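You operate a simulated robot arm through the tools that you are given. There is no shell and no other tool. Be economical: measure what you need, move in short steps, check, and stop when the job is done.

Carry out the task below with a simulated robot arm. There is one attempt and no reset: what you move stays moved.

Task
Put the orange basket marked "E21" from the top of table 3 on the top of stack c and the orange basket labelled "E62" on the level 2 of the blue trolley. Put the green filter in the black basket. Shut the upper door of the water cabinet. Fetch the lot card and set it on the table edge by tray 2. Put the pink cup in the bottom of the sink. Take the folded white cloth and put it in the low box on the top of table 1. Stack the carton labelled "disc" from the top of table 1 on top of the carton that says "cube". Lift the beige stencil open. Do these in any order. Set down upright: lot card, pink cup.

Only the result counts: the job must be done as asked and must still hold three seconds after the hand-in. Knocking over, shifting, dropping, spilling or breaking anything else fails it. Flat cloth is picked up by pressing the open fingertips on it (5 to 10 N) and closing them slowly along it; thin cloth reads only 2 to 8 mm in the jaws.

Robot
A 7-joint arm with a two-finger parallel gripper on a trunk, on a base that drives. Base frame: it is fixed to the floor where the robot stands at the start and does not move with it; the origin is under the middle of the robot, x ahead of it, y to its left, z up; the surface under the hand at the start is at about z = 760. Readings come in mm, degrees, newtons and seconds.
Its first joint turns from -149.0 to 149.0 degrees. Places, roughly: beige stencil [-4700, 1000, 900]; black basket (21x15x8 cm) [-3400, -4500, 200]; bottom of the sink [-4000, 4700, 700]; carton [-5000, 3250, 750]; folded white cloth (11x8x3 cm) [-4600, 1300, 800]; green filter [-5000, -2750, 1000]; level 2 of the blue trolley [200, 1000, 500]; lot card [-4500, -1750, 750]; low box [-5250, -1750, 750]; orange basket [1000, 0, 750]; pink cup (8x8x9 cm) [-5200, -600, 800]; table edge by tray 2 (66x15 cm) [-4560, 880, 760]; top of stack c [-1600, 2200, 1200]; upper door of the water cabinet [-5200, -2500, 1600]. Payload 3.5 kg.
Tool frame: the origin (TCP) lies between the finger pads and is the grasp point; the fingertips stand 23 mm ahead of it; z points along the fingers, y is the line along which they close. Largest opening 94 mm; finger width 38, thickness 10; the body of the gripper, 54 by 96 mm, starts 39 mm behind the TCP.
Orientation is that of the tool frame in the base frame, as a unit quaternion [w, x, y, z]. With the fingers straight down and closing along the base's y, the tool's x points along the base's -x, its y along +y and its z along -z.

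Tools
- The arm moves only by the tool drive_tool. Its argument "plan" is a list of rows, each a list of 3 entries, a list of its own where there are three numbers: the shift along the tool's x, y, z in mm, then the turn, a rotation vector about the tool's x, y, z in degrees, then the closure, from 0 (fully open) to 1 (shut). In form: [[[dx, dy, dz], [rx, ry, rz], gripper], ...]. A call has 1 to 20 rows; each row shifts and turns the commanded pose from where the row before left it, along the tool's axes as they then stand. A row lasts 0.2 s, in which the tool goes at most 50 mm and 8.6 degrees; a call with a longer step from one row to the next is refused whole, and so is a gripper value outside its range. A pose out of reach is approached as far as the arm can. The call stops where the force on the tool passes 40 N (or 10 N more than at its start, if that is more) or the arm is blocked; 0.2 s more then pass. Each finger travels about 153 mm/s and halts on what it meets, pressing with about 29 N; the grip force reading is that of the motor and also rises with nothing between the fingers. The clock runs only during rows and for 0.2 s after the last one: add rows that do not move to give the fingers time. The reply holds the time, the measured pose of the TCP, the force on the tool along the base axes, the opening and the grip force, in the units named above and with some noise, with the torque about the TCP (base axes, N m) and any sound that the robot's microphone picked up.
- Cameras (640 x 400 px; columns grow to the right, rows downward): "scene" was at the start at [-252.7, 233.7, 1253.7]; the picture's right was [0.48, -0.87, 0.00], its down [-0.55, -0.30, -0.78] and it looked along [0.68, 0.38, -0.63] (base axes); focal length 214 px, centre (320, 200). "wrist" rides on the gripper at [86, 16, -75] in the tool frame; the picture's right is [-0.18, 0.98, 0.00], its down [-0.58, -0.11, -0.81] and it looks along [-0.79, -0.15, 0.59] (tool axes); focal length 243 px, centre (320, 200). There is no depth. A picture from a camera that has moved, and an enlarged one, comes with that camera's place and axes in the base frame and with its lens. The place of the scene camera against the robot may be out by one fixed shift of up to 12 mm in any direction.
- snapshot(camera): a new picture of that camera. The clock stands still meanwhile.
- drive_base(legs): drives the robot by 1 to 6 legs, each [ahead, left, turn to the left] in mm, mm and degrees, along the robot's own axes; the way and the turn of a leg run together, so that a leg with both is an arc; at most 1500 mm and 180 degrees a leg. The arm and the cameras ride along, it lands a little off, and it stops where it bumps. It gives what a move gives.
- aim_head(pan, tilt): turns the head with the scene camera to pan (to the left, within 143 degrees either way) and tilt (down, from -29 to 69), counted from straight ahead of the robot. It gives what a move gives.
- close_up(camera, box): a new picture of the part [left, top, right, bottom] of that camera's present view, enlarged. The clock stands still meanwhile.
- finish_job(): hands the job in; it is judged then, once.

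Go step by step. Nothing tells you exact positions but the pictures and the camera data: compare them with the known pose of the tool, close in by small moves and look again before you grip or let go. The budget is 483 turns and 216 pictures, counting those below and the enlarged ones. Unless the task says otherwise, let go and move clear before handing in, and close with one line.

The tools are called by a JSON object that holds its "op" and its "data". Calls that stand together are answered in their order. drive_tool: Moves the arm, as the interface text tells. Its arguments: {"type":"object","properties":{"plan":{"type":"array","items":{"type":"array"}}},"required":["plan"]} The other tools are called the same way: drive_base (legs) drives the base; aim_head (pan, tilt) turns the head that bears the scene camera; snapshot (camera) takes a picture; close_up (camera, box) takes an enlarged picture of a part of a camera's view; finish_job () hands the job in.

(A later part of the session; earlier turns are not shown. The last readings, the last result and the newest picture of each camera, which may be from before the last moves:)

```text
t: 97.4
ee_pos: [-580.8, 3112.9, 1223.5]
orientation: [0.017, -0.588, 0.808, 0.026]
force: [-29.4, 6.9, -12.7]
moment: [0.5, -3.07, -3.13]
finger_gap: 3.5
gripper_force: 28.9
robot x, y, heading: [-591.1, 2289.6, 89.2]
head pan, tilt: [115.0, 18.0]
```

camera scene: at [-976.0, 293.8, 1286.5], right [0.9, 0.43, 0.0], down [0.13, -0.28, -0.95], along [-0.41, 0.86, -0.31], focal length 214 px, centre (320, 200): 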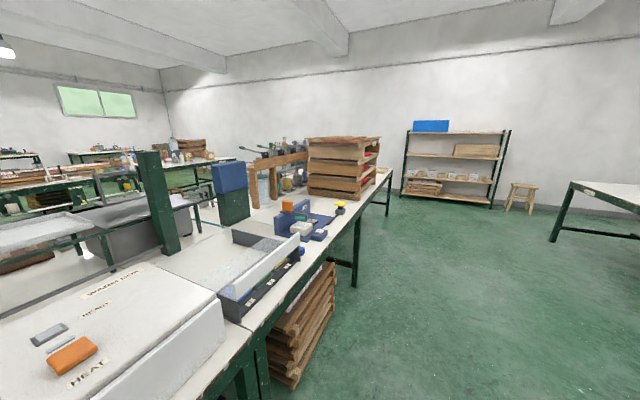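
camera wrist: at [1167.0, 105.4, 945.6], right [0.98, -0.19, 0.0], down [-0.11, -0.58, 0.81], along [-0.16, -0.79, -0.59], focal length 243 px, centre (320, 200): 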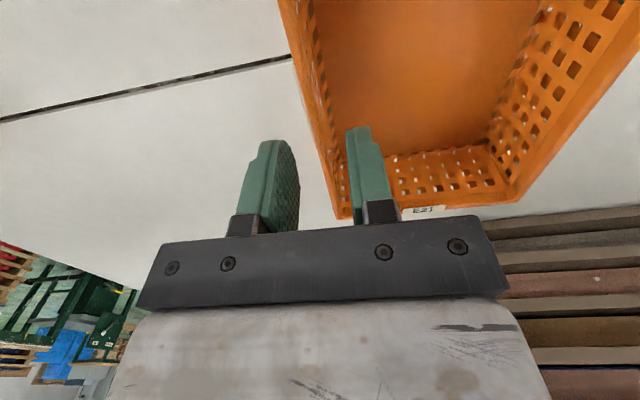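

The yaw was stopped by a contact – probably the basket against the arm. Look.

{"op": "aim_head", "data": {"pan": 0, "tilt": 15}}

{"op": "snapshot", "data": {"camera": "scene"}}

{"op": "snapshot", "data": {"camera": "wrist"}}

```text
t: 99.3
ee_pos: [-580.2, 3112.5, 1223.9]
orientation: [0.017, -0.588, 0.808, 0.025]
force: [-21.7, 5.8, -10.3]
moment: [0.36, -2.25, -2.27]
finger_gap: 3.7
gripper_force: 29.4
robot x, y, heading: [-591.2, 2289.2, 89.1]
head pan, tilt: [0.0, 15.0]
```

```text
184 pictures are left
camera scene: at [-784.0, 2057.7, 1291.3], right [1.0, -0.01, 0.0], down [0.0, -0.26, -0.97], along [0.01, 0.97, -0.26], focal length 214 px, centre (320, 200)
```

scene: 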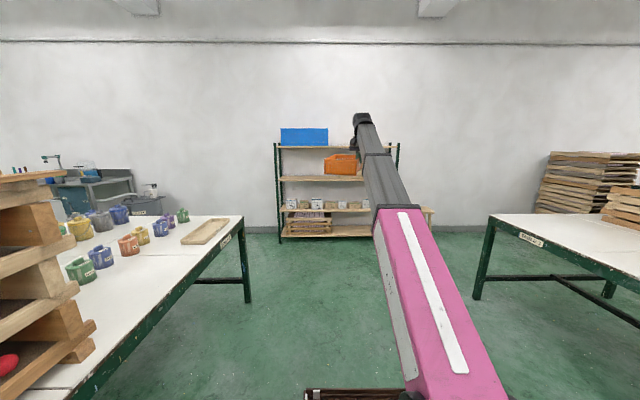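

```text
183 pictures are left
camera wrist: at [-622.7, 3031.4, 1294.0], right [-0.88, 0.48, 0.03], down [0.28, 0.47, 0.84], along [0.39, 0.74, -0.55], focal length 243 px, centre (320, 200)
```

wrist: 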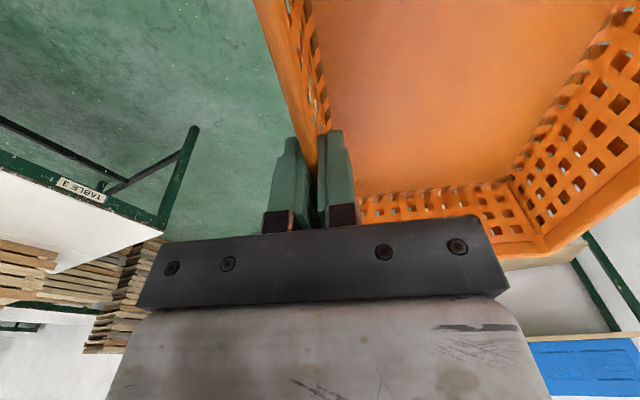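

Basket still firmly held; it touched the forearm. Rotate back ~15°, then pull in and raise to find a feasible high pose.

{"op": "drive_tool", "data": {"plan": [[[0, 0, 0], [0, 0, 5], 1], [[0, 0, 0], [0, 0, 5], 1], [[0, 0, 0], [0, 0, 5], 1], [[0, 0, 0], [0, 0, 0], 1]]}}

{"op": "drive_tool", "data": {"plan": [[[10, -6, -4], [0, 0, 0], 1], [[20, -12, -10], [0, 0, 0], 1], [[24, -15, -14], [0, 0, 0], 1], [[24, -15, -14], [0, 0, 0], 1], [[24, -15, -14], [0, 0, 0], 1], [[24, -15, -14], [0, 0, 0], 1], [[20, -12, -14], [0, 0, 0], 1], [[20, -12, -14], [0, 0, 0], 1], [[8, -5, -5], [0, 0, 0], 1]]}}

{"op": "snapshot", "data": {"camera": "scene"}}

```text
t: 100.3
ee_pos: [-580.3, 3112.3, 1224.8]
orientation: [0.014, -0.477, 0.878, 0.028]
force: [0.5, -0.1, -0.8]
moment: [-0.05, -0.05, 0.01]
finger_gap: 3.5
gripper_force: 29.2
robot x, y, heading: [-590.9, 2291.4, 89.1]
head pan, tilt: [0.0, 15.0]
```

```text
t: 102.3
ee_pos: [-586.1, 2986.1, 1185.2]
orientation: [0.023, -0.477, 0.878, 0.042]
force: [0.1, 0.3, -1.3]
moment: [-0.07, -0.08, -0.03]
finger_gap: 3.6
gripper_force: 29.0
out of reach, approached as far as the arm can: row 2, 3, 4, 5, 6, 7, 8, 9
robot x, y, heading: [-591.6, 2292.0, 89.2]
head pan, tilt: [0.0, 15.0]
```

```text
182 pictures are left
camera scene: at [-783.9, 2057.7, 1291.3], right [1.0, -0.01, 0.0], down [0.0, -0.26, -0.97], along [0.01, 0.97, -0.26], focal length 214 px, centre (320, 200)
```

scene: 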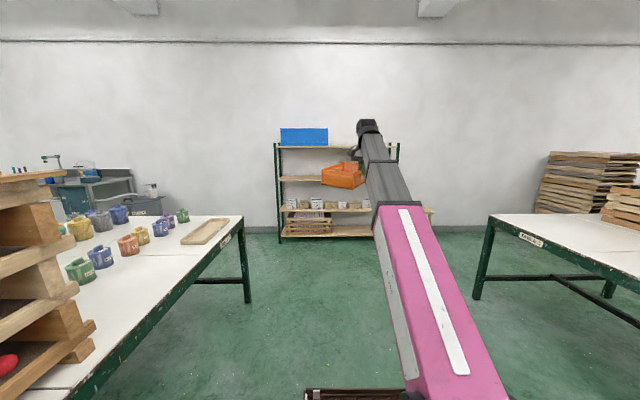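

The reach limit forbids a vertical hand that high, so I'll set E21 on free space at the far end of table 3 and regrip its long wall with a tilted hand. First lower the hand.

{"op": "drive_tool", "data": {"plan": [[[-8, 5, 15], [0, 0, 0], 1], [[-16, 10, 28], [0, 0, 0], 1], [[-16, 10, 28], [0, 0, 0], 1], [[-16, 10, 28], [0, 0, 0], 1], [[-16, 10, 28], [0, 0, 0], 1], [[-16, 10, 28], [0, 0, 0], 1], [[-16, 10, 28], [0, 0, 0], 1], [[-16, 10, 28], [0, 0, 0], 1]]}}

```text
t: 104.1
ee_pos: [-585.0, 3140.9, 984.4]
orientation: [0.014, -0.477, 0.878, 0.028]
force: [0.2, 1.0, -1.8]
moment: [-0.02, -0.07, -0.01]
finger_gap: 3.5
gripper_force: 28.9
robot x, y, heading: [-593.2, 2297.6, 89.4]
head pan, tilt: [0.0, 15.0]
```

Level the hand and finish the yaw to 90° at this lower height.

{"op": "drive_tool", "data": {"plan": [[[0, 0, 0], [1.96, 3.02, 0], 1], [[0, 0, 0], [0, 0, -6], 1], [[0, 0, 0], [0, 0, -7], 1], [[0, 0, 0], [0, 0, -7], 1], [[0, 0, 0], [0, 0, -6], 1], [[0, 0, 0], [0, 0, -6], 1]]}}

{"op": "snapshot", "data": {"camera": "scene"}}

```text
t: 105.5
ee_pos: [-583.0, 3140.9, 985.7]
orientation: [-0.001, -0.702, 0.712, 0.0]
force: [0.0, -0.4, -1.4]
moment: [0.0, -0.07, 0.0]
finger_gap: 3.7
gripper_force: 29.0
robot x, y, heading: [-591.6, 2291.2, 89.4]
head pan, tilt: [0.0, 15.0]
```

```text
181 pictures are left
camera scene: at [-783.9, 2057.7, 1291.4], right [1.0, -0.01, 0.0], down [0.0, -0.26, -0.97], along [0.01, 0.97, -0.26], focal length 214 px, centre (320, 200)
```

scene: 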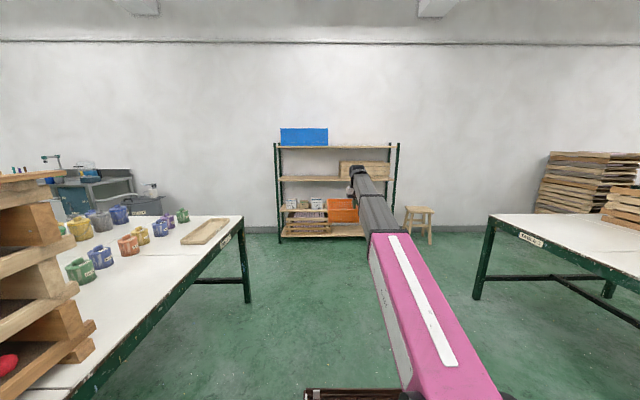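

The bench right beside stack c has clear space around (−1550, 2760), nearer than table 3. I'll set the basket there for the regrip.

{"op": "drive_base", "data": {"legs": [[550, 0, 0], [0, 0, 90.6], [90, 0, 0]]}}

{"op": "aim_head", "data": {"pan": 0, "tilt": 32}}

{"op": "snapshot", "data": {"camera": "scene"}}

```text
t: 113.1
ee_pos: [-1529.0, 2832.6, 984.2]
orientation: [0.001, 1.0, -0.008, 0.0]
force: [0.5, -1.3, -1.2]
moment: [0.1, 0.03, 0.04]
finger_gap: 3.4
gripper_force: 29.0
robot x, y, heading: [-675.8, 2822.4, 179.4]
head pan, tilt: [0.0, 15.0]
```

```text
t: 113.9
ee_pos: [-1528.4, 2832.5, 984.6]
orientation: [0.001, 1.0, -0.007, -0.001]
force: [1.4, -0.1, -0.3]
moment: [0.08, -0.02, 0.02]
finger_gap: 3.9
gripper_force: 29.2
robot x, y, heading: [-677.7, 2825.3, 179.4]
head pan, tilt: [0.0, 32.0]
```

```text
180 pictures are left
camera scene: at [-436.7, 2635.7, 1264.1], right [0.01, 1.0, 0.0], down [0.53, -0.01, -0.85], along [-0.85, 0.01, -0.53], focal length 214 px, centre (320, 200)
```

scene: 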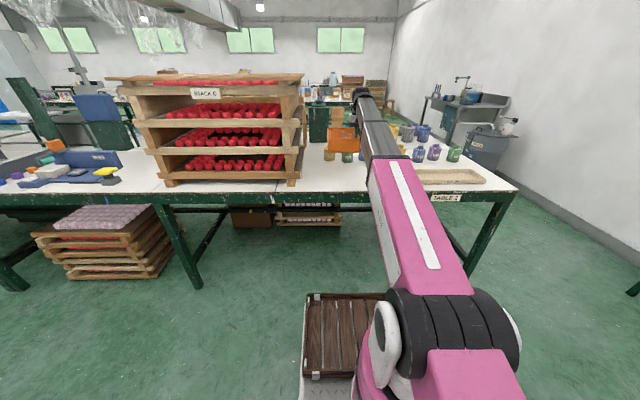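

Clear below. Lower the basket to the bench until light contact.

{"op": "drive_tool", "data": {"plan": [[[0, 0, 10], [0, 0, 0], 1], [[0, 0, 25], [0, 0, 0], 1], [[0, 0, 35], [0, 0, 0], 1], [[0, 0, 35], [0, 0, 0], 1], [[0, 0, 25], [0, 0, 0], 1], [[0, 0, 10], [0, 0, 0], 1], [[0, 0, 5], [0, 0, 0], 1], [[0, 0, 4], [0, 0, 0], 1]]}}

```text
t: 115.7
ee_pos: [-1529.0, 2832.9, 836.1]
orientation: [0.001, 1.0, -0.006, 0.0]
force: [-0.1, -0.1, -1.0]
moment: [0.08, 0.01, -0.02]
finger_gap: 3.9
gripper_force: 28.9
robot x, y, heading: [-679.2, 2827.0, 179.1]
head pan, tilt: [0.0, 32.0]
```

{"op": "drive_tool", "data": {"plan": [[[0, 0, 4], [0, 0, 0], 1], [[0, 0, 3], [0, 0, 0], 1], [[0, 0, 2], [0, 0, 0], 1], [[0, 0, 0], [0, 0, 0], 1]]}}

```text
t: 116.7
ee_pos: [-1528.8, 2834.2, 827.9]
orientation: [0.001, 1.0, -0.007, 0.0]
force: [-0.3, -0.1, -2.2]
moment: [0.06, 0.02, -0.01]
finger_gap: 3.5
gripper_force: 28.9
robot x, y, heading: [-677.3, 2827.3, 179.3]
head pan, tilt: [0.0, 32.0]
```

Still hanging; continue a few millimetres.

{"op": "drive_tool", "data": {"plan": [[[0, 0, 2], [0, 0, 0], 1], [[0, 0, 1.5], [0, 0, 0], 1], [[0, 0, 1.5], [0, 0, 0], 1], [[0, 0, 0], [0, 0, 0], 1]]}}

```text
t: 117.7
ee_pos: [-1528.3, 2832.9, 823.2]
orientation: [0.0, 1.0, -0.006, -0.001]
force: [-2.1, 3.3, 21.7]
moment: [0.04, 0.05, -0.05]
finger_gap: 3.6
gripper_force: 29.1
robot x, y, heading: [-678.6, 2823.6, 179.7]
head pan, tilt: [0.0, 32.0]
```

Seated. Release, rise, tilt the hand 40° and come back down on the same long wall.

{"op": "drive_tool", "data": {"plan": [[[0, 0, -1], [0, 0, 0], 1], [[0, 0, 0], [0, 0, 0], 0.9], [[0, 0, 0], [0, 0, 0], 0.8], [[0, 0, 0], [0, 0, 0], 0.74], [[0, 0, -10], [0, 0, 0], 0.74], [[0, 0, -20], [0, 0, 0], 0.74], [[0, 0, -25], [0, 0, 0], 0.74], [[0, 0, -15], [0, 0, 0], 0.74], [[13, 0, 0], [0, 0, 0], 0.74], [[0, 0, 0], [0, -5, 0], 0.74], [[0, 0, 0], [0, -8, 0], 0.74], [[0, 0, 0], [0, -8, 0], 0.74], [[0, 0, 0], [0, -8, 0], 0.74], [[0, 0, 0], [0, -7, 0], 0.74], [[0, 0, 0], [0, -4.7, 0], 0.74]]}}

{"op": "snapshot", "data": {"camera": "wrist"}}

```text
t: 120.9
ee_pos: [-1516.7, 2831.8, 892.9]
orientation: [-0.001, 0.937, -0.005, -0.349]
force: [-0.3, -0.2, 0.1]
moment: [0.01, 0.04, 0.02]
finger_gap: 24.3
gripper_force: 0.0
robot x, y, heading: [-676.2, 2826.3, 179.5]
head pan, tilt: [0.0, 32.0]
```

```text
179 pictures are left
camera wrist: at [-1401.3, 2815.0, 892.7], right [-0.15, -0.98, 0.12], down [0.09, 0.11, 0.99], along [-0.98, 0.16, 0.07], focal length 243 px, centre (320, 200)
```

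wrist: 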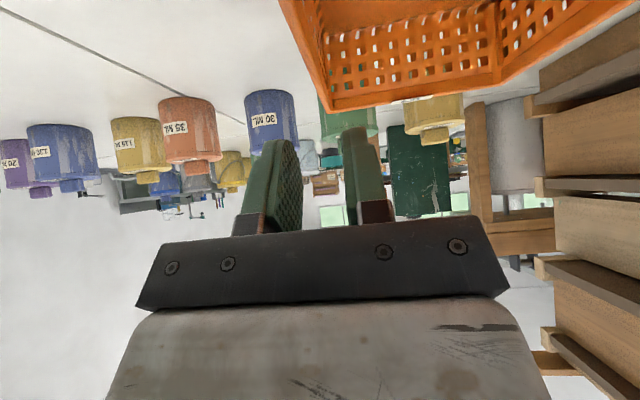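

Aligned. Descend vertically 67 mm and grip.

{"op": "drive_tool", "data": {"plan": [[[6, 0, 7], [0, 0, 0], 0.74], [[10, 0, 11.5], [0, 0, 0], 0.74], [[12, 0, 14], [0, 0, 0], 0.74], [[9, 0, 10.5], [0, 0, 0], 0.74], [[5, 0, 6], [0, 0, 0], 0.74], [[2, 0, 2.3], [0, 0, 0], 0.74], [[0, 0, 0], [0, 0, 0], 0.83], [[0, 0, 0], [0, 0, 0], 0.92], [[0, 0, 0], [0, 0, 0], 1], [[0, 0, 0], [0, 0, 0], 1], [[0, 0, 0], [0, 0, 0], 1]]}}

{"op": "drive_tool", "data": {"plan": [[[-3, 0, -3.5], [0, 0, 0], 1], [[-6, 0, -7], [0, 0, 0], 1], [[-13, 0, -15], [0, 0, 0], 1], [[-20, 0, -23], [0, 0, 0], 1], [[-24, 0, -28], [0, 0, 0], 1], [[-26, 0, -30], [0, 0, 0], 1], [[-26, 0, -30], [0, 0, 0], 1], [[-26, 0, -30], [0, 0, 0], 1], [[-26, 0, -30], [0, 0, 0], 1], [[-26, 0, -30], [0, 0, 0], 1], [[-26, 0, -30], [0, 0, 0], 1], [[-26, 0, -30], [0, 0, 0], 1], [[-26, 0, -30], [0, 0, 0], 1], [[-26, 0, -30], [0, 0, 0], 1], [[-20, 0, -23], [0, 0, 0], 1], [[-10, 0, -12], [0, 0, 0], 1]]}}

{"op": "snapshot", "data": {"camera": "scene"}}

```text
t: 123.3
ee_pos: [-1515.1, 2832.3, 825.3]
orientation: [-0.001, 0.937, -0.005, -0.348]
force: [0.6, 0.4, 1.4]
moment: [0.08, 0.04, 0.01]
finger_gap: 3.9
gripper_force: 29.3
robot x, y, heading: [-679.7, 2826.5, 179.3]
head pan, tilt: [0.0, 32.0]
```

```text
t: 126.7
ee_pos: [-1516.7, 2834.2, 1330.0]
orientation: [-0.001, 0.937, -0.006, -0.348]
force: [0.1, -0.3, 0.4]
moment: [0.09, -0.01, -0.04]
finger_gap: 3.6
gripper_force: 28.8
robot x, y, heading: [-674.2, 2824.8, 179.5]
head pan, tilt: [0.0, 32.0]
```

```text
178 pictures are left
camera scene: at [-436.7, 2635.7, 1264.0], right [0.01, 1.0, 0.0], down [0.53, -0.01, -0.85], along [-0.85, 0.01, -0.53], focal length 214 px, centre (320, 200)
```

scene: 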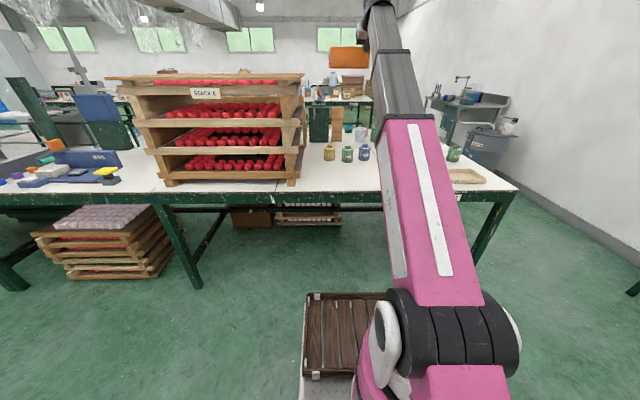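

Lifted to z 1330 with the tilted hand. Strafe over stack c (top ≈1218) and move in so the basket is centred between the middle slats (x≈−1583).

{"op": "drive_base", "data": {"legs": [[0, 540, 0.5], [55, 0, 0]]}}

{"op": "aim_head", "data": {"pan": 0, "tilt": 15}}

{"op": "snapshot", "data": {"camera": "scene"}}

{"op": "snapshot", "data": {"camera": "wrist"}}

```text
t: 130.4
ee_pos: [-1575.0, 2277.9, 1330.3]
orientation: [0.0, 0.937, -0.001, -0.348]
force: [0.8, 0.4, -1.3]
moment: [0.1, -0.03, 0.0]
finger_gap: 3.8
gripper_force: 29.1
robot x, y, heading: [-733.2, 2276.4, -179.8]
head pan, tilt: [0.0, 32.0]
```

```text
t: 131.2
ee_pos: [-1575.1, 2277.5, 1329.4]
orientation: [0.0, 0.938, -0.002, -0.348]
force: [-0.2, 1.1, -0.9]
moment: [0.07, 0.02, 0.02]
finger_gap: 3.7
gripper_force: 28.6
robot x, y, heading: [-736.3, 2276.1, -180.1]
head pan, tilt: [0.0, 15.0]
```

```text
177 pictures are left
camera scene: at [-496.5, 2090.7, 1291.3], right [0.0, 1.0, 0.0], down [0.26, 0.0, -0.97], along [-0.97, 0.0, -0.26], focal length 214 px, centre (320, 200)
```

scene: 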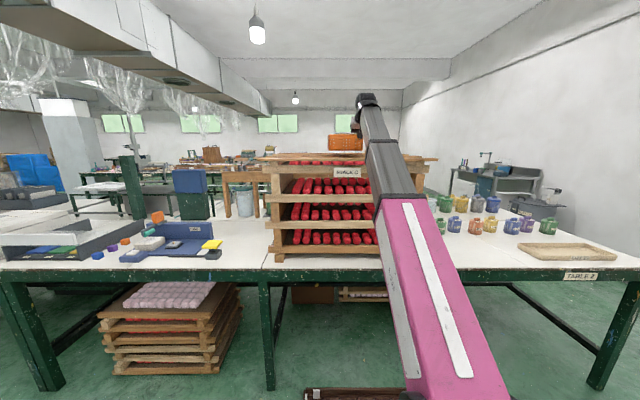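

```text
176 pictures are left
camera wrist: at [-1460.0, 2261.3, 1329.4], right [-0.14, -0.98, 0.12], down [0.08, 0.11, 0.99], along [-0.99, 0.15, 0.07], focal length 243 px, centre (320, 200)
```

wrist: 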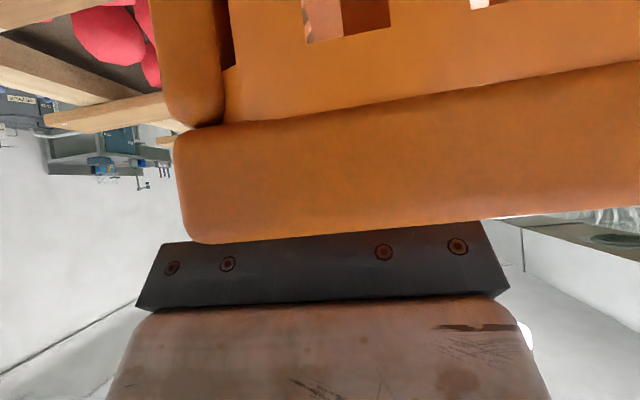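

{"op": "close_up", "data": {"camera": "scene", "box": [240, 110, 440, 190]}}

```text
3.20 times, centred on (340, 150) of scene
camera zoom: at [-496.5, 2090.7, 1291.3], right [0.0, 1.0, 0.0], down [0.26, 0.0, -0.97], along [-0.97, 0.0, -0.26], focal length 686 px, centre (256, 360)
```

zoom: 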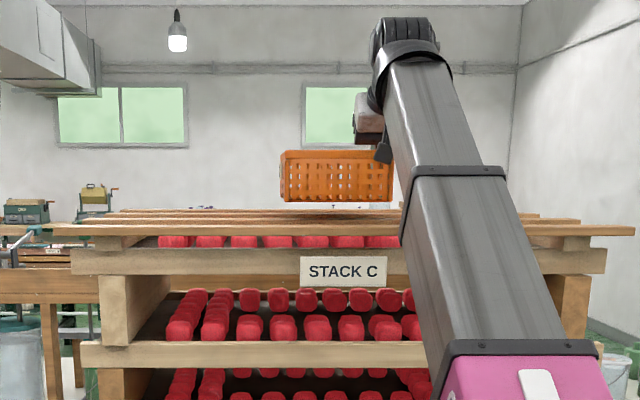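

Basket hovers ~25–30 mm above the slats, centred. Lower slowly.

{"op": "drive_tool", "data": {"plan": [[[4, 0, 4.6], [0, 0, 0], 1], [[4, 0, 4.6], [0, 0, 0], 1], [[2.6, 0, 3], [0, 0, 0], 1], [[2, 0, 2.3], [0, 0, 0], 1], [[1.3, 0, 1.5], [0, 0, 0], 1], [[0, 0, 0], [0, 0, 0], 1]]}}

```text
t: 132.7
ee_pos: [-1574.4, 2277.5, 1309.5]
orientation: [0.0, 0.938, -0.001, -0.347]
force: [0.3, 0.5, -1.2]
moment: [0.1, -0.06, 0.02]
finger_gap: 3.8
gripper_force: 29.1
robot x, y, heading: [-733.0, 2280.2, -180.2]
head pan, tilt: [0.0, 15.0]
```

{"op": "drive_tool", "data": {"plan": [[[1.3, 0, 1.5], [0, 0, 0], 1], [[1.3, 0, 1.5], [0, 0, 0], 1], [[1.3, 0, 1.5], [0, 0, 0], 1], [[0, 0, 0], [0, 0, 0], 1]]}}

```text
t: 133.7
ee_pos: [-1573.9, 2278.3, 1303.3]
orientation: [0.0, 0.937, -0.001, -0.349]
force: [-1.4, 0.0, 20.6]
moment: [0.02, -0.41, -0.01]
finger_gap: 3.8
gripper_force: 29.5
robot x, y, heading: [-737.2, 2281.3, -180.1]
head pan, tilt: [0.0, 15.0]
```

Contact made on the slats. Relax, release and withdraw upward.

{"op": "drive_tool", "data": {"plan": [[[-0.8, 0, -0.9], [0, 0, 0], 1], [[0, 0, 0], [0, 0, 0], 0.92], [[0, 0, 0], [0, 0, 0], 0.84], [[0, 0, 0], [0, 0, 0], 0.76], [[0, 0, 0], [0, 0, 0], 0.76], [[-3, 0, -4], [0, 0, 0], 0.76], [[-6, 0, -8], [0, 0, 0], 0.76], [[-9, 0, -11], [0, 0, 0], 0.76], [[-9, 0, -11], [0, 0, 0], 0.76], [[-6, 0, -7], [0, 0, 0], 0.76]]}}

{"op": "drive_base", "data": {"legs": [[-400, 0, 0]]}}

{"op": "close_up", "data": {"camera": "scene", "box": [240, 110, 440, 190]}}

```text
t: 135.8
ee_pos: [-1572.2, 2279.0, 1356.3]
orientation: [0.0, 0.938, -0.001, -0.348]
force: [-0.8, -1.2, -0.4]
moment: [0.04, 0.03, -0.04]
finger_gap: 22.6
gripper_force: 0.0
robot x, y, heading: [-734.8, 2280.7, -180.1]
head pan, tilt: [0.0, 15.0]
```

```text
t: 138.3
ee_pos: [-1171.8, 2275.6, 1356.4]
orientation: [0.0, 0.937, -0.001, -0.348]
force: [-0.7, -0.6, -0.1]
moment: [-0.03, -0.02, -0.02]
finger_gap: 22.7
gripper_force: 0.1
robot x, y, heading: [-335.1, 2280.0, -179.6]
head pan, tilt: [0.0, 15.0]
```

```text
3.20 times, centred on (340, 150) of scene
camera zoom: at [-95.9, 2092.0, 1291.3], right [0.0, 1.0, 0.0], down [0.26, 0.0, -0.97], along [-0.97, 0.0, -0.26], focal length 686 px, centre (256, 360)
```

zoom: 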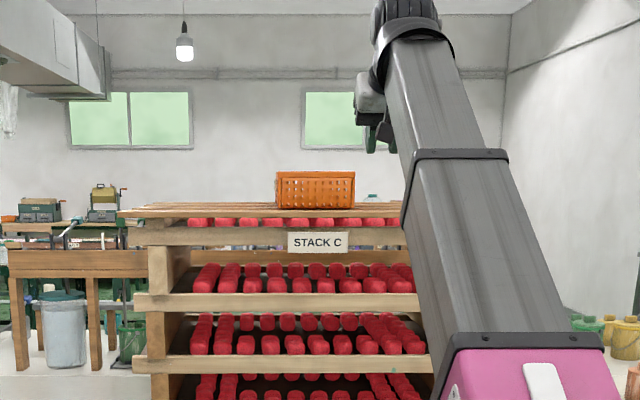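

E21 is on stack c. Now stow the hand lower and closer, and drive around the north end of this bench to scout the west side.

{"op": "drive_tool", "data": {"plan": [[[12, 0, 5], [0, 0, 0], 0.5], [[24, 0, 9], [0, 0, 0], 0.3], [[35, 0, 13], [0, 0, 0], 0], [[35, 0, 13], [0, 0, 0], 0], [[35, 0, 13], [0, 0, 0], 0], [[35, 0, 13], [0, 0, 0], 0], [[35, 0, 13], [0, 0, 0], 0], [[35, 0, 13], [0, 0, 0], 0], [[35, 0, 13], [0, 0, 0], 0], [[35, 0, 13], [0, 0, 0], 0], [[24, 0, 9], [0, 0, 0], 0], [[12, 0, 5], [0, 0, 0], 0], [[0, 0, 0], [0, 6, 0], 0], [[0, 0, 0], [0, 8, 0], 0], [[0, 0, 0], [0, 8, 0], 0], [[0, 0, 0], [0, 8, 0], 0], [[0, 0, 0], [0, 7, 0], 0], [[0, 0, 0], [0, 3.7, 0], 0]]}}

{"op": "drive_base", "data": {"legs": [[0, -1000, 0], [0, -1000, 0]]}}

{"op": "snapshot", "data": {"camera": "scene"}}

```text
t: 142.3
ee_pos: [-992.9, 2275.6, 1026.0]
orientation: [-0.001, 1.0, -0.001, -0.005]
force: [-5.4, 1.5, -10.7]
moment: [0.17, 0.47, -0.04]
finger_gap: 94.0
gripper_force: 0.0
robot x, y, heading: [-334.5, 2280.3, -179.7]
head pan, tilt: [0.0, 15.0]
stopped in row 18: the force on the tool passed its limit at 46 N (the readings are from after the stop); the commanded pose is now the measured one
```

```text
t: 152.2
ee_pos: [-984.6, 4274.4, 1026.8]
orientation: [-0.001, 1.0, -0.008, -0.004]
force: [-9.9, 0.7, -25.4]
moment: [0.74, 1.48, -0.28]
finger_gap: 94.1
gripper_force: 0.2
robot x, y, heading: [-328.2, 4270.5, 179.7]
head pan, tilt: [0.0, 15.0]
```

```text
173 pictures are left
camera scene: at [-90.3, 4080.7, 1291.3], right [0.01, 1.0, 0.0], down [0.26, 0.0, -0.97], along [-0.97, 0.01, -0.26], focal length 214 px, centre (320, 200)
```

scene: 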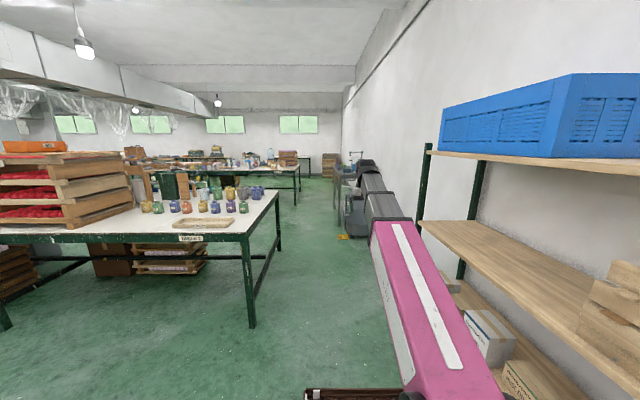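

{"op": "close_up", "data": {"camera": "scene", "box": [160, 130, 420, 250]}}

{"op": "drive_tool", "data": {"plan": [[[-15, 0, 0], [0, 0, 0], 0], [[-30, 0, 0], [0, 0, 0], 0], [[-30, 0, 0], [0, 0, 0], 0], [[-15, 0, 0], [0, 0, 0], 0]]}}

```text
2.46 times, centred on (290, 190) of scene
camera zoom: at [-90.3, 4080.7, 1291.3], right [0.01, 1.0, 0.0], down [0.26, 0.0, -0.97], along [-0.97, 0.01, -0.26], focal length 528 px, centre (394, 225)
```

zoom: 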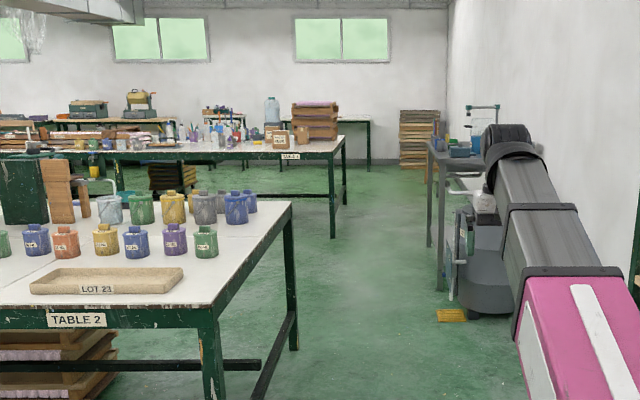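

```text
t: 153.2
ee_pos: [-1074.9, 4277.2, 1027.3]
orientation: [-0.001, 1.0, -0.009, -0.004]
force: [-0.4, -0.6, -0.1]
moment: [-0.03, 0.01, -0.02]
finger_gap: 93.9
gripper_force: 0.1
robot x, y, heading: [-329.3, 4269.1, 179.2]
head pan, tilt: [0.0, 15.0]
```

Aisle is clear. Table 1 lies beyond (east edge x≈−4480) with the cartons at its north end. Drive west along y≈3900.

{"op": "drive_base", "data": {"legs": [[0, 330, 0.8], [1450, 0, 0], [1450, 0, 0]]}}

{"op": "aim_head", "data": {"pan": 25, "tilt": 20}}

{"op": "snapshot", "data": {"camera": "scene"}}

```text
t: 169.0
ee_pos: [-3983.9, 3922.2, 1028.6]
orientation: [-0.001, 1.0, -0.002, -0.005]
force: [0.3, 0.1, 0.2]
moment: [-0.07, -0.03, 0.0]
finger_gap: 93.9
gripper_force: 0.0
robot x, y, heading: [-3234.2, 3922.6, 179.9]
head pan, tilt: [0.0, 15.0]
```

```text
t: 169.9
ee_pos: [-3982.3, 3922.8, 1029.2]
orientation: [-0.001, 1.0, -0.003, -0.004]
force: [-0.8, -0.3, 0.9]
moment: [-0.01, -0.01, 0.03]
finger_gap: 93.9
gripper_force: 0.1
robot x, y, heading: [-3233.4, 3923.3, 180.0]
head pan, tilt: [25.0, 20.0]
```

```text
171 pictures are left
camera scene: at [-2986.8, 3696.7, 1283.2], right [-0.42, 0.91, 0.0], down [0.31, 0.14, -0.94], along [-0.85, -0.4, -0.34], focal length 214 px, centre (320, 200)
```

scene: 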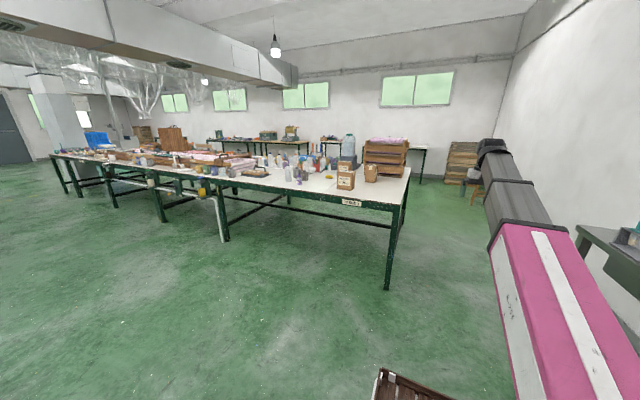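

{"op": "close_up", "data": {"camera": "scene", "box": [200, 115, 420, 225]}}

{"op": "close_up", "data": {"camera": "scene", "box": [300, 130, 420, 205]}}

```text
2.91 times, centred on (310, 170) of scene
camera zoom: at [-2986.8, 3696.7, 1283.2], right [-0.42, 0.91, 0.0], down [0.31, 0.14, -0.94], along [-0.85, -0.4, -0.34], focal length 624 px, centre (349, 287)
```

zoom: 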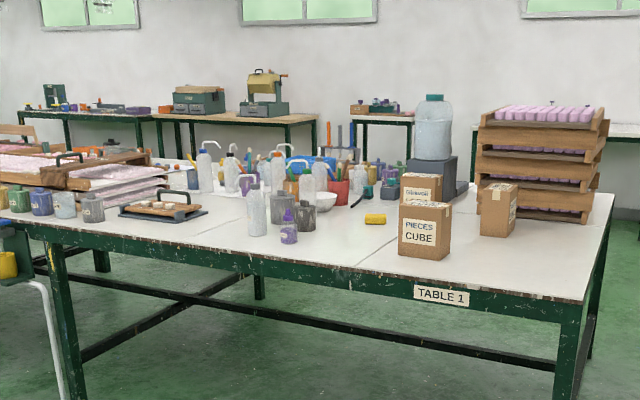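

```text
5.33 times, centred on (360, 168) of scene
camera zoom: at [-2986.8, 3696.7, 1283.2], right [-0.42, 0.91, 0.0], down [0.31, 0.14, -0.94], along [-0.85, -0.4, -0.34], focal length 1144 px, centre (107, 373)
```

zoom: 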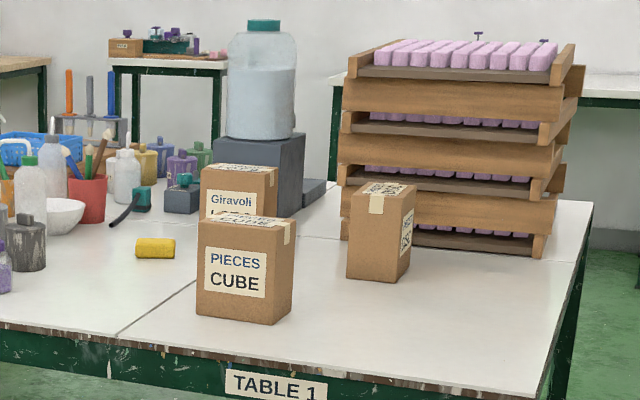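

Three cartons: CUBE in front, another behind it and one to the right. Move closer to read labels.

{"op": "drive_base", "data": {"legs": [[0, 620, 0], [450, 0, 0]]}}

{"op": "aim_head", "data": {"pan": 0, "tilt": 30}}

{"op": "snapshot", "data": {"camera": "scene"}}

{"op": "snapshot", "data": {"camera": "wrist"}}

```text
t: 175.7
ee_pos: [-4428.9, 3293.3, 1027.9]
orientation: [0.0, 1.0, -0.001, -0.004]
force: [0.5, 0.2, 0.0]
moment: [0.01, 0.01, 0.01]
finger_gap: 94.2
gripper_force: 0.1
robot x, y, heading: [-3679.8, 3301.0, -179.8]
head pan, tilt: [25.0, 20.0]
```

```text
t: 176.6
ee_pos: [-4429.2, 3294.7, 1027.7]
orientation: [-0.001, 1.0, -0.001, -0.004]
force: [0.5, 0.1, -0.6]
moment: [-0.04, -0.05, 0.0]
finger_gap: 94.1
gripper_force: 0.1
robot x, y, heading: [-3683.0, 3296.0, -179.8]
head pan, tilt: [0.0, 30.0]
```

```text
168 pictures are left
camera scene: at [-3438.4, 3110.9, 1267.2], right [0.0, 1.0, 0.0], down [0.5, 0.0, -0.87], along [-0.87, 0.0, -0.5], focal length 214 px, centre (320, 200)
```

scene: 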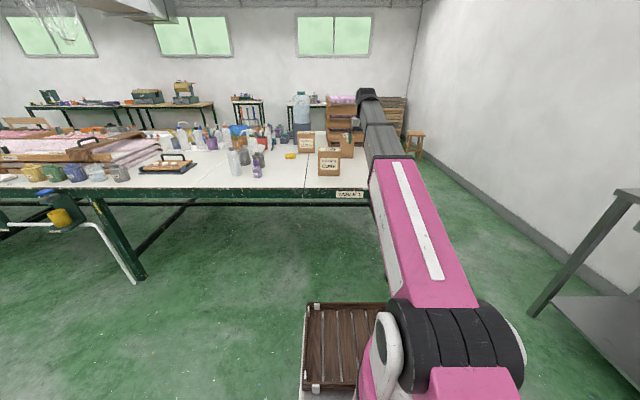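

```text
167 pictures are left
camera wrist: at [-4341.8, 3277.4, 1102.1], right [-0.19, -0.98, 0.0], down [-0.57, 0.11, 0.81], along [-0.8, 0.15, -0.58], focal length 243 px, centre (320, 200)
```

wrist: 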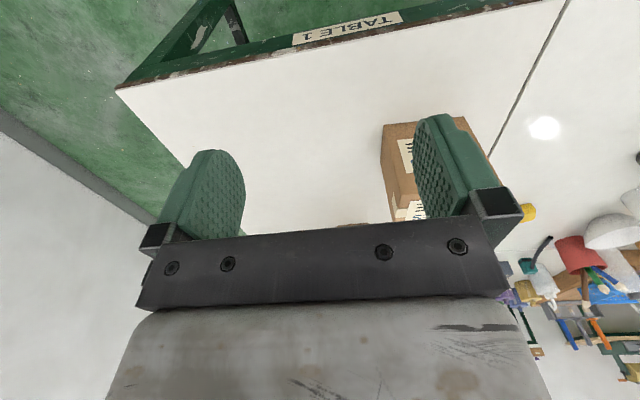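

{"op": "close_up", "data": {"camera": "scene", "box": [280, 90, 400, 190]}}

```text
4.00 times, centred on (340, 140) of scene
camera zoom: at [-3438.4, 3110.9, 1267.2], right [0.0, 1.0, 0.0], down [0.5, 0.0, -0.87], along [-0.87, 0.0, -0.5], focal length 858 px, centre (240, 440)
```

zoom: 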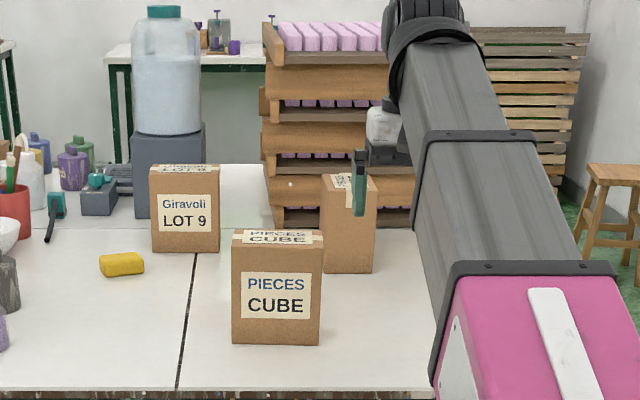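

The third carton (label facing north) must be DISC; its narrow side (~90 mm) faces me at x≈−4928, y 3258–3350. Drive nearer and inspect with the wrist camera.

{"op": "drive_base", "data": {"legs": [[340, 0, 0]]}}

{"op": "snapshot", "data": {"camera": "wrist"}}

```text
t: 178.8
ee_pos: [-4765.1, 3301.1, 1028.8]
orientation: [0.0, 1.0, -0.005, -0.004]
force: [1.1, 0.2, 0.2]
moment: [-0.03, 0.0, 0.0]
finger_gap: 93.9
gripper_force: 0.0
robot x, y, heading: [-4017.6, 3302.5, 179.7]
head pan, tilt: [0.0, 30.0]
```

```text
165 pictures are left
camera wrist: at [-4678.1, 3284.0, 1102.1], right [-0.19, -0.98, 0.0], down [-0.57, 0.11, 0.81], along [-0.8, 0.16, -0.58], focal length 243 px, centre (320, 200)
```

wrist: 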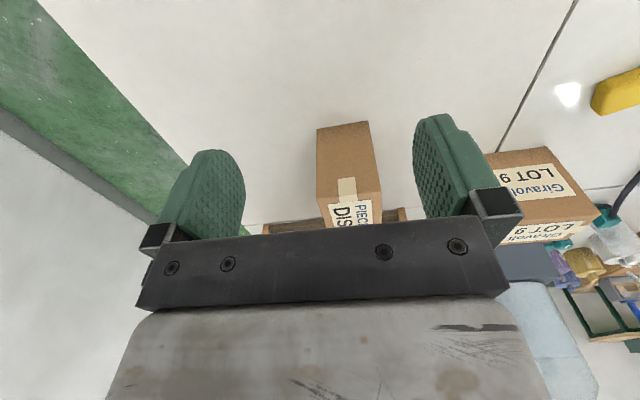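

{"op": "close_up", "data": {"camera": "wrist", "box": [280, 100, 440, 240]}}

```text
2.86 times, centred on (360, 170) of wrist
camera zoom: at [-4678.1, 3284.0, 1102.1], right [-0.19, -0.98, 0.0], down [-0.57, 0.11, 0.81], along [-0.8, 0.16, -0.58], focal length 693 px, centre (206, 286)
```

zoom: 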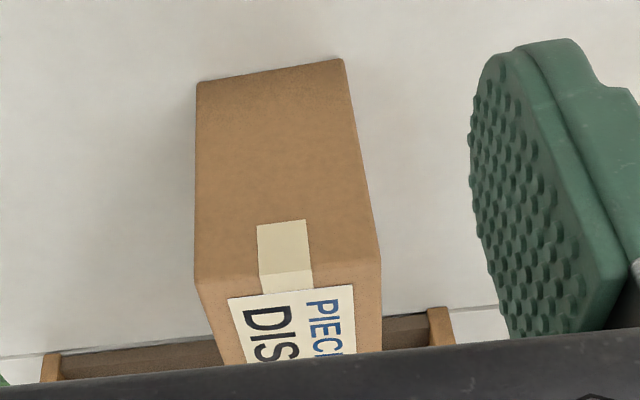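

DISC confirmed: y 3255–3343 (87 mm wide), top z≈907, front x −4942. Move over it and check the finger clearance.

{"op": "drive_base", "data": {"legs": [[70, 0, 0]]}}

{"op": "drive_tool", "data": {"plan": [[[-10, 0, 0], [0, 0, 0], 0], [[-22, 0, 5], [0, 0, 0], 0], [[-28, 0, 10], [0, 0, 0], 0], [[-28, 0, 10], [0, 0, 0], 0], [[-28, 0, 10], [0, 0, 0], 0], [[-24, 0, 10], [0, 0, 0], 0], [[-14, 0, 8], [0, 0, 0], 0], [[-6, 0, 4], [0, 0, 0], 0]]}}

{"op": "snapshot", "data": {"camera": "wrist"}}

```text
t: 179.8
ee_pos: [-4834.9, 3301.0, 1028.4]
orientation: [-0.001, 1.0, -0.005, -0.004]
force: [-1.2, -0.1, 0.4]
moment: [0.01, 0.01, 0.02]
finger_gap: 94.0
gripper_force: 0.0
robot x, y, heading: [-4086.8, 3296.3, 179.8]
head pan, tilt: [0.0, 30.0]
```

```text
t: 181.6
ee_pos: [-4996.3, 3302.4, 973.7]
orientation: [-0.001, 1.0, -0.005, -0.004]
force: [0.4, 0.0, -0.2]
moment: [0.0, 0.03, -0.01]
finger_gap: 94.2
gripper_force: 0.1
robot x, y, heading: [-4083.7, 3294.7, 179.5]
head pan, tilt: [0.0, 30.0]
```

```text
163 pictures are left
camera wrist: at [-4908.5, 3285.7, 1046.1], right [-0.19, -0.98, 0.0], down [-0.57, 0.11, 0.81], along [-0.8, 0.16, -0.58], focal length 243 px, centre (320, 200)
```

wrist: 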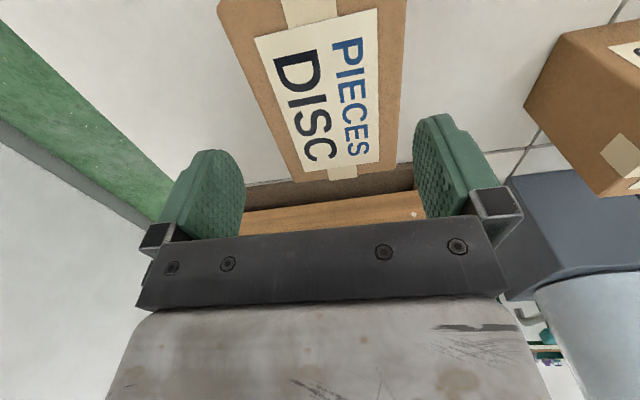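

Shift 3.5 mm south to centre, then descend around the carton.

{"op": "drive_tool", "data": {"plan": [[[0, 3.5, 8], [0, 0, 0], 0], [[0, 0, 15], [0, 0, 0], 0], [[0, 0, 15], [0, 0, 0], 0], [[0, 0, 10], [0, 0, 0], 0], [[0, 0, 10], [0, 0, 0], 0], [[0, 0, 10], [0, 0, 0], 0], [[0, 0, 10], [0, 0, 0], 0], [[0, 0, 10], [0, 0, 0], 0], [[0, 0, 6], [0, 0, 0], 0]]}}

```text
t: 183.6
ee_pos: [-4996.7, 3299.4, 879.5]
orientation: [-0.002, 1.0, -0.005, -0.004]
force: [0.4, 0.3, -0.5]
moment: [0.04, 0.0, 0.0]
finger_gap: 93.9
gripper_force: 0.0
robot x, y, heading: [-4086.3, 3297.1, 179.8]
head pan, tilt: [0.0, 30.0]
```

No contact. Close and lift gently.

{"op": "drive_tool", "data": {"plan": [[[0, 0, 0], [0, 0, 0], 0.03], [[0, 0, 0], [0, 0, 0], 0.06], [[0, 0, 0], [0, 0, 0], 0.1], [[0, 0, 0], [0, 0, 0], 0.2], [[0, 0, 0], [0, 0, 0], 0.3], [[0, 0, 0], [0, 0, 0], 0.3]]}}

{"op": "drive_tool", "data": {"plan": [[[0, 0, -4], [0, 0, 0], 0.3], [[0, 0, -8], [0, 0, 0], 0.3], [[0, 0, -10], [0, 0, 0], 0.3], [[0, 0, 0], [0, 0, 0], 0.3]]}}

```text
t: 185.0
ee_pos: [-4996.0, 3298.8, 880.0]
orientation: [-0.002, 1.0, -0.005, -0.004]
force: [-0.3, -2.1, 0.0]
moment: [-0.44, 0.22, 0.14]
finger_gap: 88.2
gripper_force: 29.1
robot x, y, heading: [-4083.5, 3298.3, 179.7]
head pan, tilt: [0.0, 30.0]
```

```text
t: 186.0
ee_pos: [-4996.7, 3299.7, 901.2]
orientation: [-0.001, 1.0, -0.005, -0.005]
force: [0.3, 0.3, -4.7]
moment: [-0.01, -0.02, -0.03]
finger_gap: 88.0
gripper_force: 28.7
robot x, y, heading: [-4081.5, 3301.7, 179.8]
head pan, tilt: [0.0, 30.0]
```

Held. Lift high, then back off diagonally to above CUBE.

{"op": "drive_tool", "data": {"plan": [[[0, 0, -12], [0, 0, 0], 0.3], [[0, 0, -25], [0, 0, 0], 0.3], [[0, 0, -30], [0, 0, 0], 0.3], [[0, 0, -30], [0, 0, 0], 0.3], [[0, 0, -30], [0, 0, 0], 0.3], [[0, 0, -30], [0, 0, 0], 0.3], [[0, 0, -20], [0, 0, 0], 0.3], [[0, 0, -8], [0, 0, 0], 0.3]]}}

{"op": "drive_base", "data": {"legs": [[-350, 0, 0], [0, 140, 0.3]]}}

{"op": "snapshot", "data": {"camera": "scene"}}

{"op": "snapshot", "data": {"camera": "wrist"}}

```text
t: 187.8
ee_pos: [-4994.3, 3298.2, 1084.4]
orientation: [-0.001, 1.0, -0.005, -0.004]
force: [0.0, 0.5, -6.1]
moment: [0.01, -0.02, -0.02]
finger_gap: 88.1
gripper_force: 28.6
robot x, y, heading: [-4088.2, 3300.0, 179.7]
head pan, tilt: [0.0, 30.0]
```

```text
t: 191.0
ee_pos: [-4647.4, 3154.6, 1085.2]
orientation: [-0.001, 1.0, -0.005, -0.005]
force: [0.0, -0.3, -5.3]
moment: [0.02, -0.04, -0.01]
finger_gap: 87.9
gripper_force: 28.8
robot x, y, heading: [-3734.6, 3155.7, 179.5]
head pan, tilt: [0.0, 30.0]
```

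```text
162 pictures are left
camera scene: at [-3499.4, 2964.9, 1267.2], right [0.01, 1.0, 0.0], down [0.5, 0.0, -0.87], along [-0.87, 0.0, -0.5], focal length 214 px, centre (320, 200)
```

scene: 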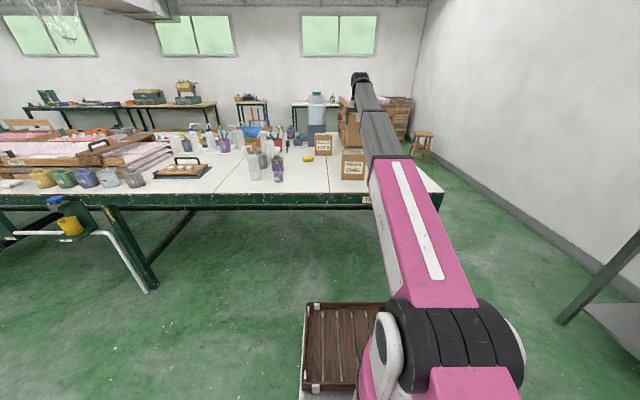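

```text
161 pictures are left
camera wrist: at [-4559.8, 3137.6, 1158.1], right [-0.19, -0.98, 0.0], down [-0.57, 0.11, 0.81], along [-0.8, 0.16, -0.58], focal length 243 px, centre (320, 200)
```

wrist: 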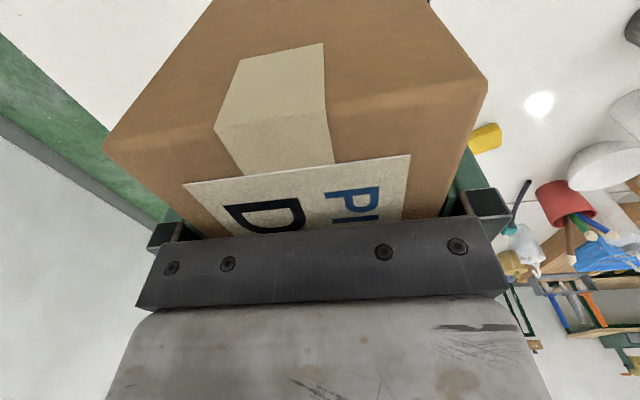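

{"op": "close_up", "data": {"camera": "scene", "box": [300, 100, 420, 200]}}

```text
4.00 times, centred on (360, 150) of scene
camera zoom: at [-3499.4, 2964.9, 1267.2], right [0.01, 1.0, 0.0], down [0.5, 0.0, -0.87], along [-0.87, 0.0, -0.5], focal length 858 px, centre (160, 400)
```

zoom: 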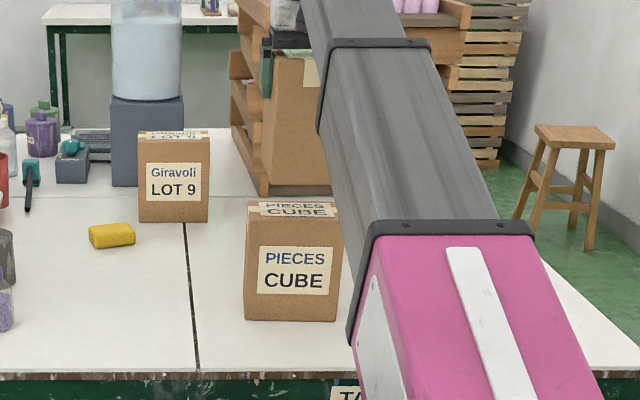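

Disc is above CUBE within a few mm (CUBE centre ≈ (−4657, 3157)). Lower to contact.

{"op": "drive_tool", "data": {"plan": [[[0, -2, 8], [0, 0, 0], 0.3], [[0, 0, 15], [0, 0, 0], 0.3], [[0, 0, 14], [0, 0, 0], 0.3], [[0, 0, 7], [0, 0, 0], 0.3], [[0, 0, 4], [0, 0, 0], 0.3], [[0, 0, 3], [0, 0, 0], 0.3], [[0, 0, 2], [0, 0, 0], 0.3]]}}

{"op": "close_up", "data": {"camera": "scene", "box": [300, 100, 420, 200]}}

```text
t: 192.6
ee_pos: [-4647.0, 3156.9, 1031.2]
orientation: [-0.001, 1.0, -0.005, -0.004]
force: [0.4, 0.1, -5.1]
moment: [-0.01, -0.03, 0.0]
finger_gap: 87.9
gripper_force: 29.4
robot x, y, heading: [-3738.4, 3154.4, 179.7]
head pan, tilt: [0.0, 30.0]
```

```text
4.00 times, centred on (360, 150) of scene
camera zoom: at [-3499.4, 2964.9, 1267.2], right [0.01, 1.0, 0.0], down [0.5, 0.0, -0.87], along [-0.87, 0.0, -0.5], focal length 858 px, centre (160, 400)
```

zoom: 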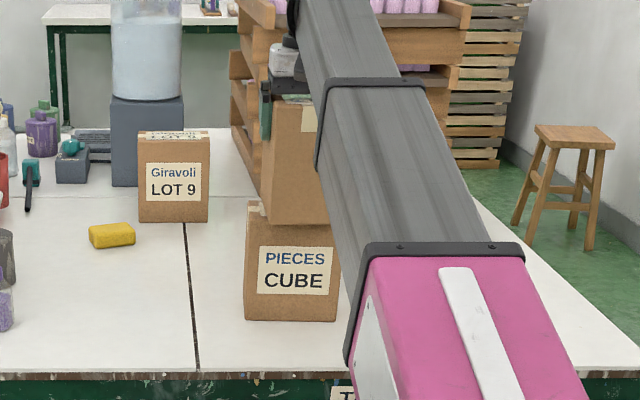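

Alignment looks good; nudge 5 mm further in and lower until contact.

{"op": "drive_tool", "data": {"plan": [[[-5, 0, 0], [0, 0, 0], 0.3], [[0, 0, 2], [0, 0, 0], 0.3], [[0, 0, 1.5], [0, 0, 0], 0.3], [[0, 0, 1.5], [0, 0, 0], 0.3], [[0, 0, 0], [0, 0, 0], 0.3]]}}

```text
t: 193.8
ee_pos: [-4651.9, 3157.0, 1029.7]
orientation: [-0.001, 1.0, -0.006, -0.005]
force: [-0.1, 1.3, 25.9]
moment: [-0.39, 0.12, 0.19]
finger_gap: 87.9
gripper_force: 28.8
robot x, y, heading: [-3737.0, 3151.5, 179.6]
head pan, tilt: [0.0, 30.0]
```

Contact. Relax 2 mm, open, and retreat upward.

{"op": "drive_tool", "data": {"plan": [[[0, 0, -2], [0, 0, 0], 0.3], [[0, 0, 0], [0, 0, 0], 0.05], [[0, 0, 0], [0, 0, 0], 0.02], [[0, 0, 0], [0, 0, 0], 0], [[0, 0, 0], [0, 0, 0], 0], [[0, 0, -6], [0, 0, 0], 0], [[0, 0, -12], [0, 0, 0], 0], [[0, 0, -15], [0, 0, 0], 0], [[0, 0, -20], [0, 0, 0], 0], [[0, 0, -20], [0, 0, 0], 0], [[0, 0, -20], [0, 0, 0], 0], [[0, 0, -10], [0, 0, 0], 0]]}}

{"op": "drive_base", "data": {"legs": [[-300, 0, 0]]}}

{"op": "close_up", "data": {"camera": "scene", "box": [260, 90, 420, 190]}}

```text
t: 196.4
ee_pos: [-4653.0, 3156.3, 1132.1]
orientation: [-0.001, 1.0, -0.006, -0.007]
force: [-16.7, 0.7, -29.5]
moment: [0.81, 1.28, -0.41]
finger_gap: 94.0
gripper_force: 0.0
robot x, y, heading: [-3738.8, 3152.4, 179.9]
head pan, tilt: [0.0, 30.0]
```

```text
t: 198.5
ee_pos: [-4349.6, 3152.5, 1131.1]
orientation: [-0.001, 1.0, -0.005, -0.006]
force: [-16.0, 0.1, -39.8]
moment: [1.16, 2.29, -0.47]
finger_gap: 93.8
gripper_force: 0.0
robot x, y, heading: [-3437.7, 3154.4, 179.7]
head pan, tilt: [0.0, 30.0]
```

```text
4.00 times, centred on (340, 140) of scene
camera zoom: at [-3196.0, 2964.3, 1267.1], right [0.0, 1.0, 0.0], down [0.5, 0.0, -0.87], along [-0.87, 0.0, -0.5], focal length 858 px, centre (240, 440)
```

zoom: 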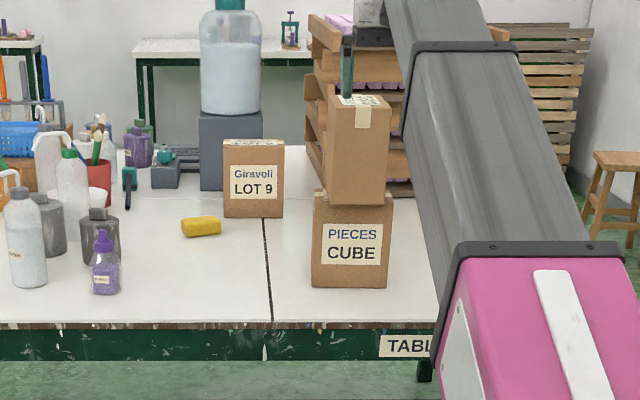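

DISC is stacked on CUBE. Pull the hand in to a relaxed pose and drive south along the aisle to the cloth/stencil area.

{"op": "drive_tool", "data": {"plan": [[[5, 0, 10], [0, 0, 0], 0], [[15, 0, 15], [0, 0, 0], 0], [[28, 0, 18], [0, 0, 0], 0], [[28, 0, 18], [0, 0, 0], 0], [[28, 0, 18], [0, 0, 0], 0], [[28, 0, 15], [0, 0, 0], 0], [[15, 0, 8], [0, 0, 0], 0], [[5, 0, 3], [0, 0, 0], 0]]}}

{"op": "aim_head", "data": {"pan": 35, "tilt": 22}}

{"op": "drive_base", "data": {"legs": [[0, 900, 0], [0, 900, 0]]}}

{"op": "snapshot", "data": {"camera": "scene"}}

```text
t: 200.3
ee_pos: [-4200.4, 3150.7, 1024.4]
orientation: [-0.001, 1.0, -0.004, -0.007]
force: [-0.1, -0.4, 0.2]
moment: [-0.02, 0.0, 0.03]
finger_gap: 93.8
gripper_force: 0.0
robot x, y, heading: [-3438.6, 3153.8, 179.8]
head pan, tilt: [0.0, 30.0]
```

```text
t: 201.3
ee_pos: [-4200.1, 3149.8, 1023.9]
orientation: [-0.001, 1.0, -0.004, -0.006]
force: [-0.1, 0.0, -0.8]
moment: [-0.01, -0.01, 0.02]
finger_gap: 94.0
gripper_force: 0.1
robot x, y, heading: [-3436.3, 3155.4, 179.7]
head pan, tilt: [35.0, 22.0]
```

```text
t: 210.2
ee_pos: [-4209.4, 1375.0, 1024.6]
orientation: [-0.001, 1.0, -0.003, -0.006]
force: [-0.5, -0.5, -0.9]
moment: [0.0, 0.01, -0.01]
finger_gap: 94.1
gripper_force: 0.1
robot x, y, heading: [-3447.3, 1378.8, 180.1]
head pan, tilt: [35.0, 22.0]
```

```text
157 pictures are left
camera scene: at [-3190.7, 1138.0, 1280.0], right [-0.57, 0.82, 0.0], down [0.31, 0.21, -0.93], along [-0.76, -0.53, -0.37], focal length 214 px, centre (320, 200)
```

scene: 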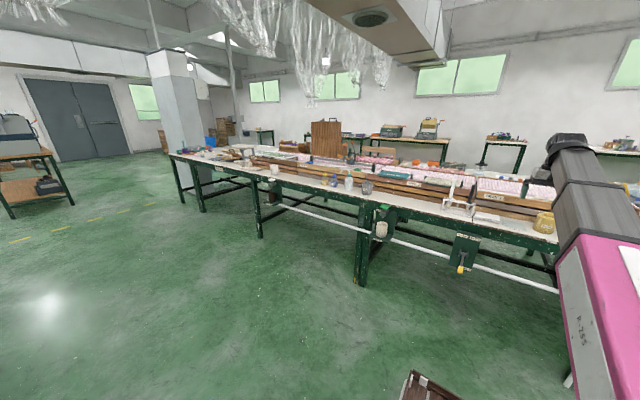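

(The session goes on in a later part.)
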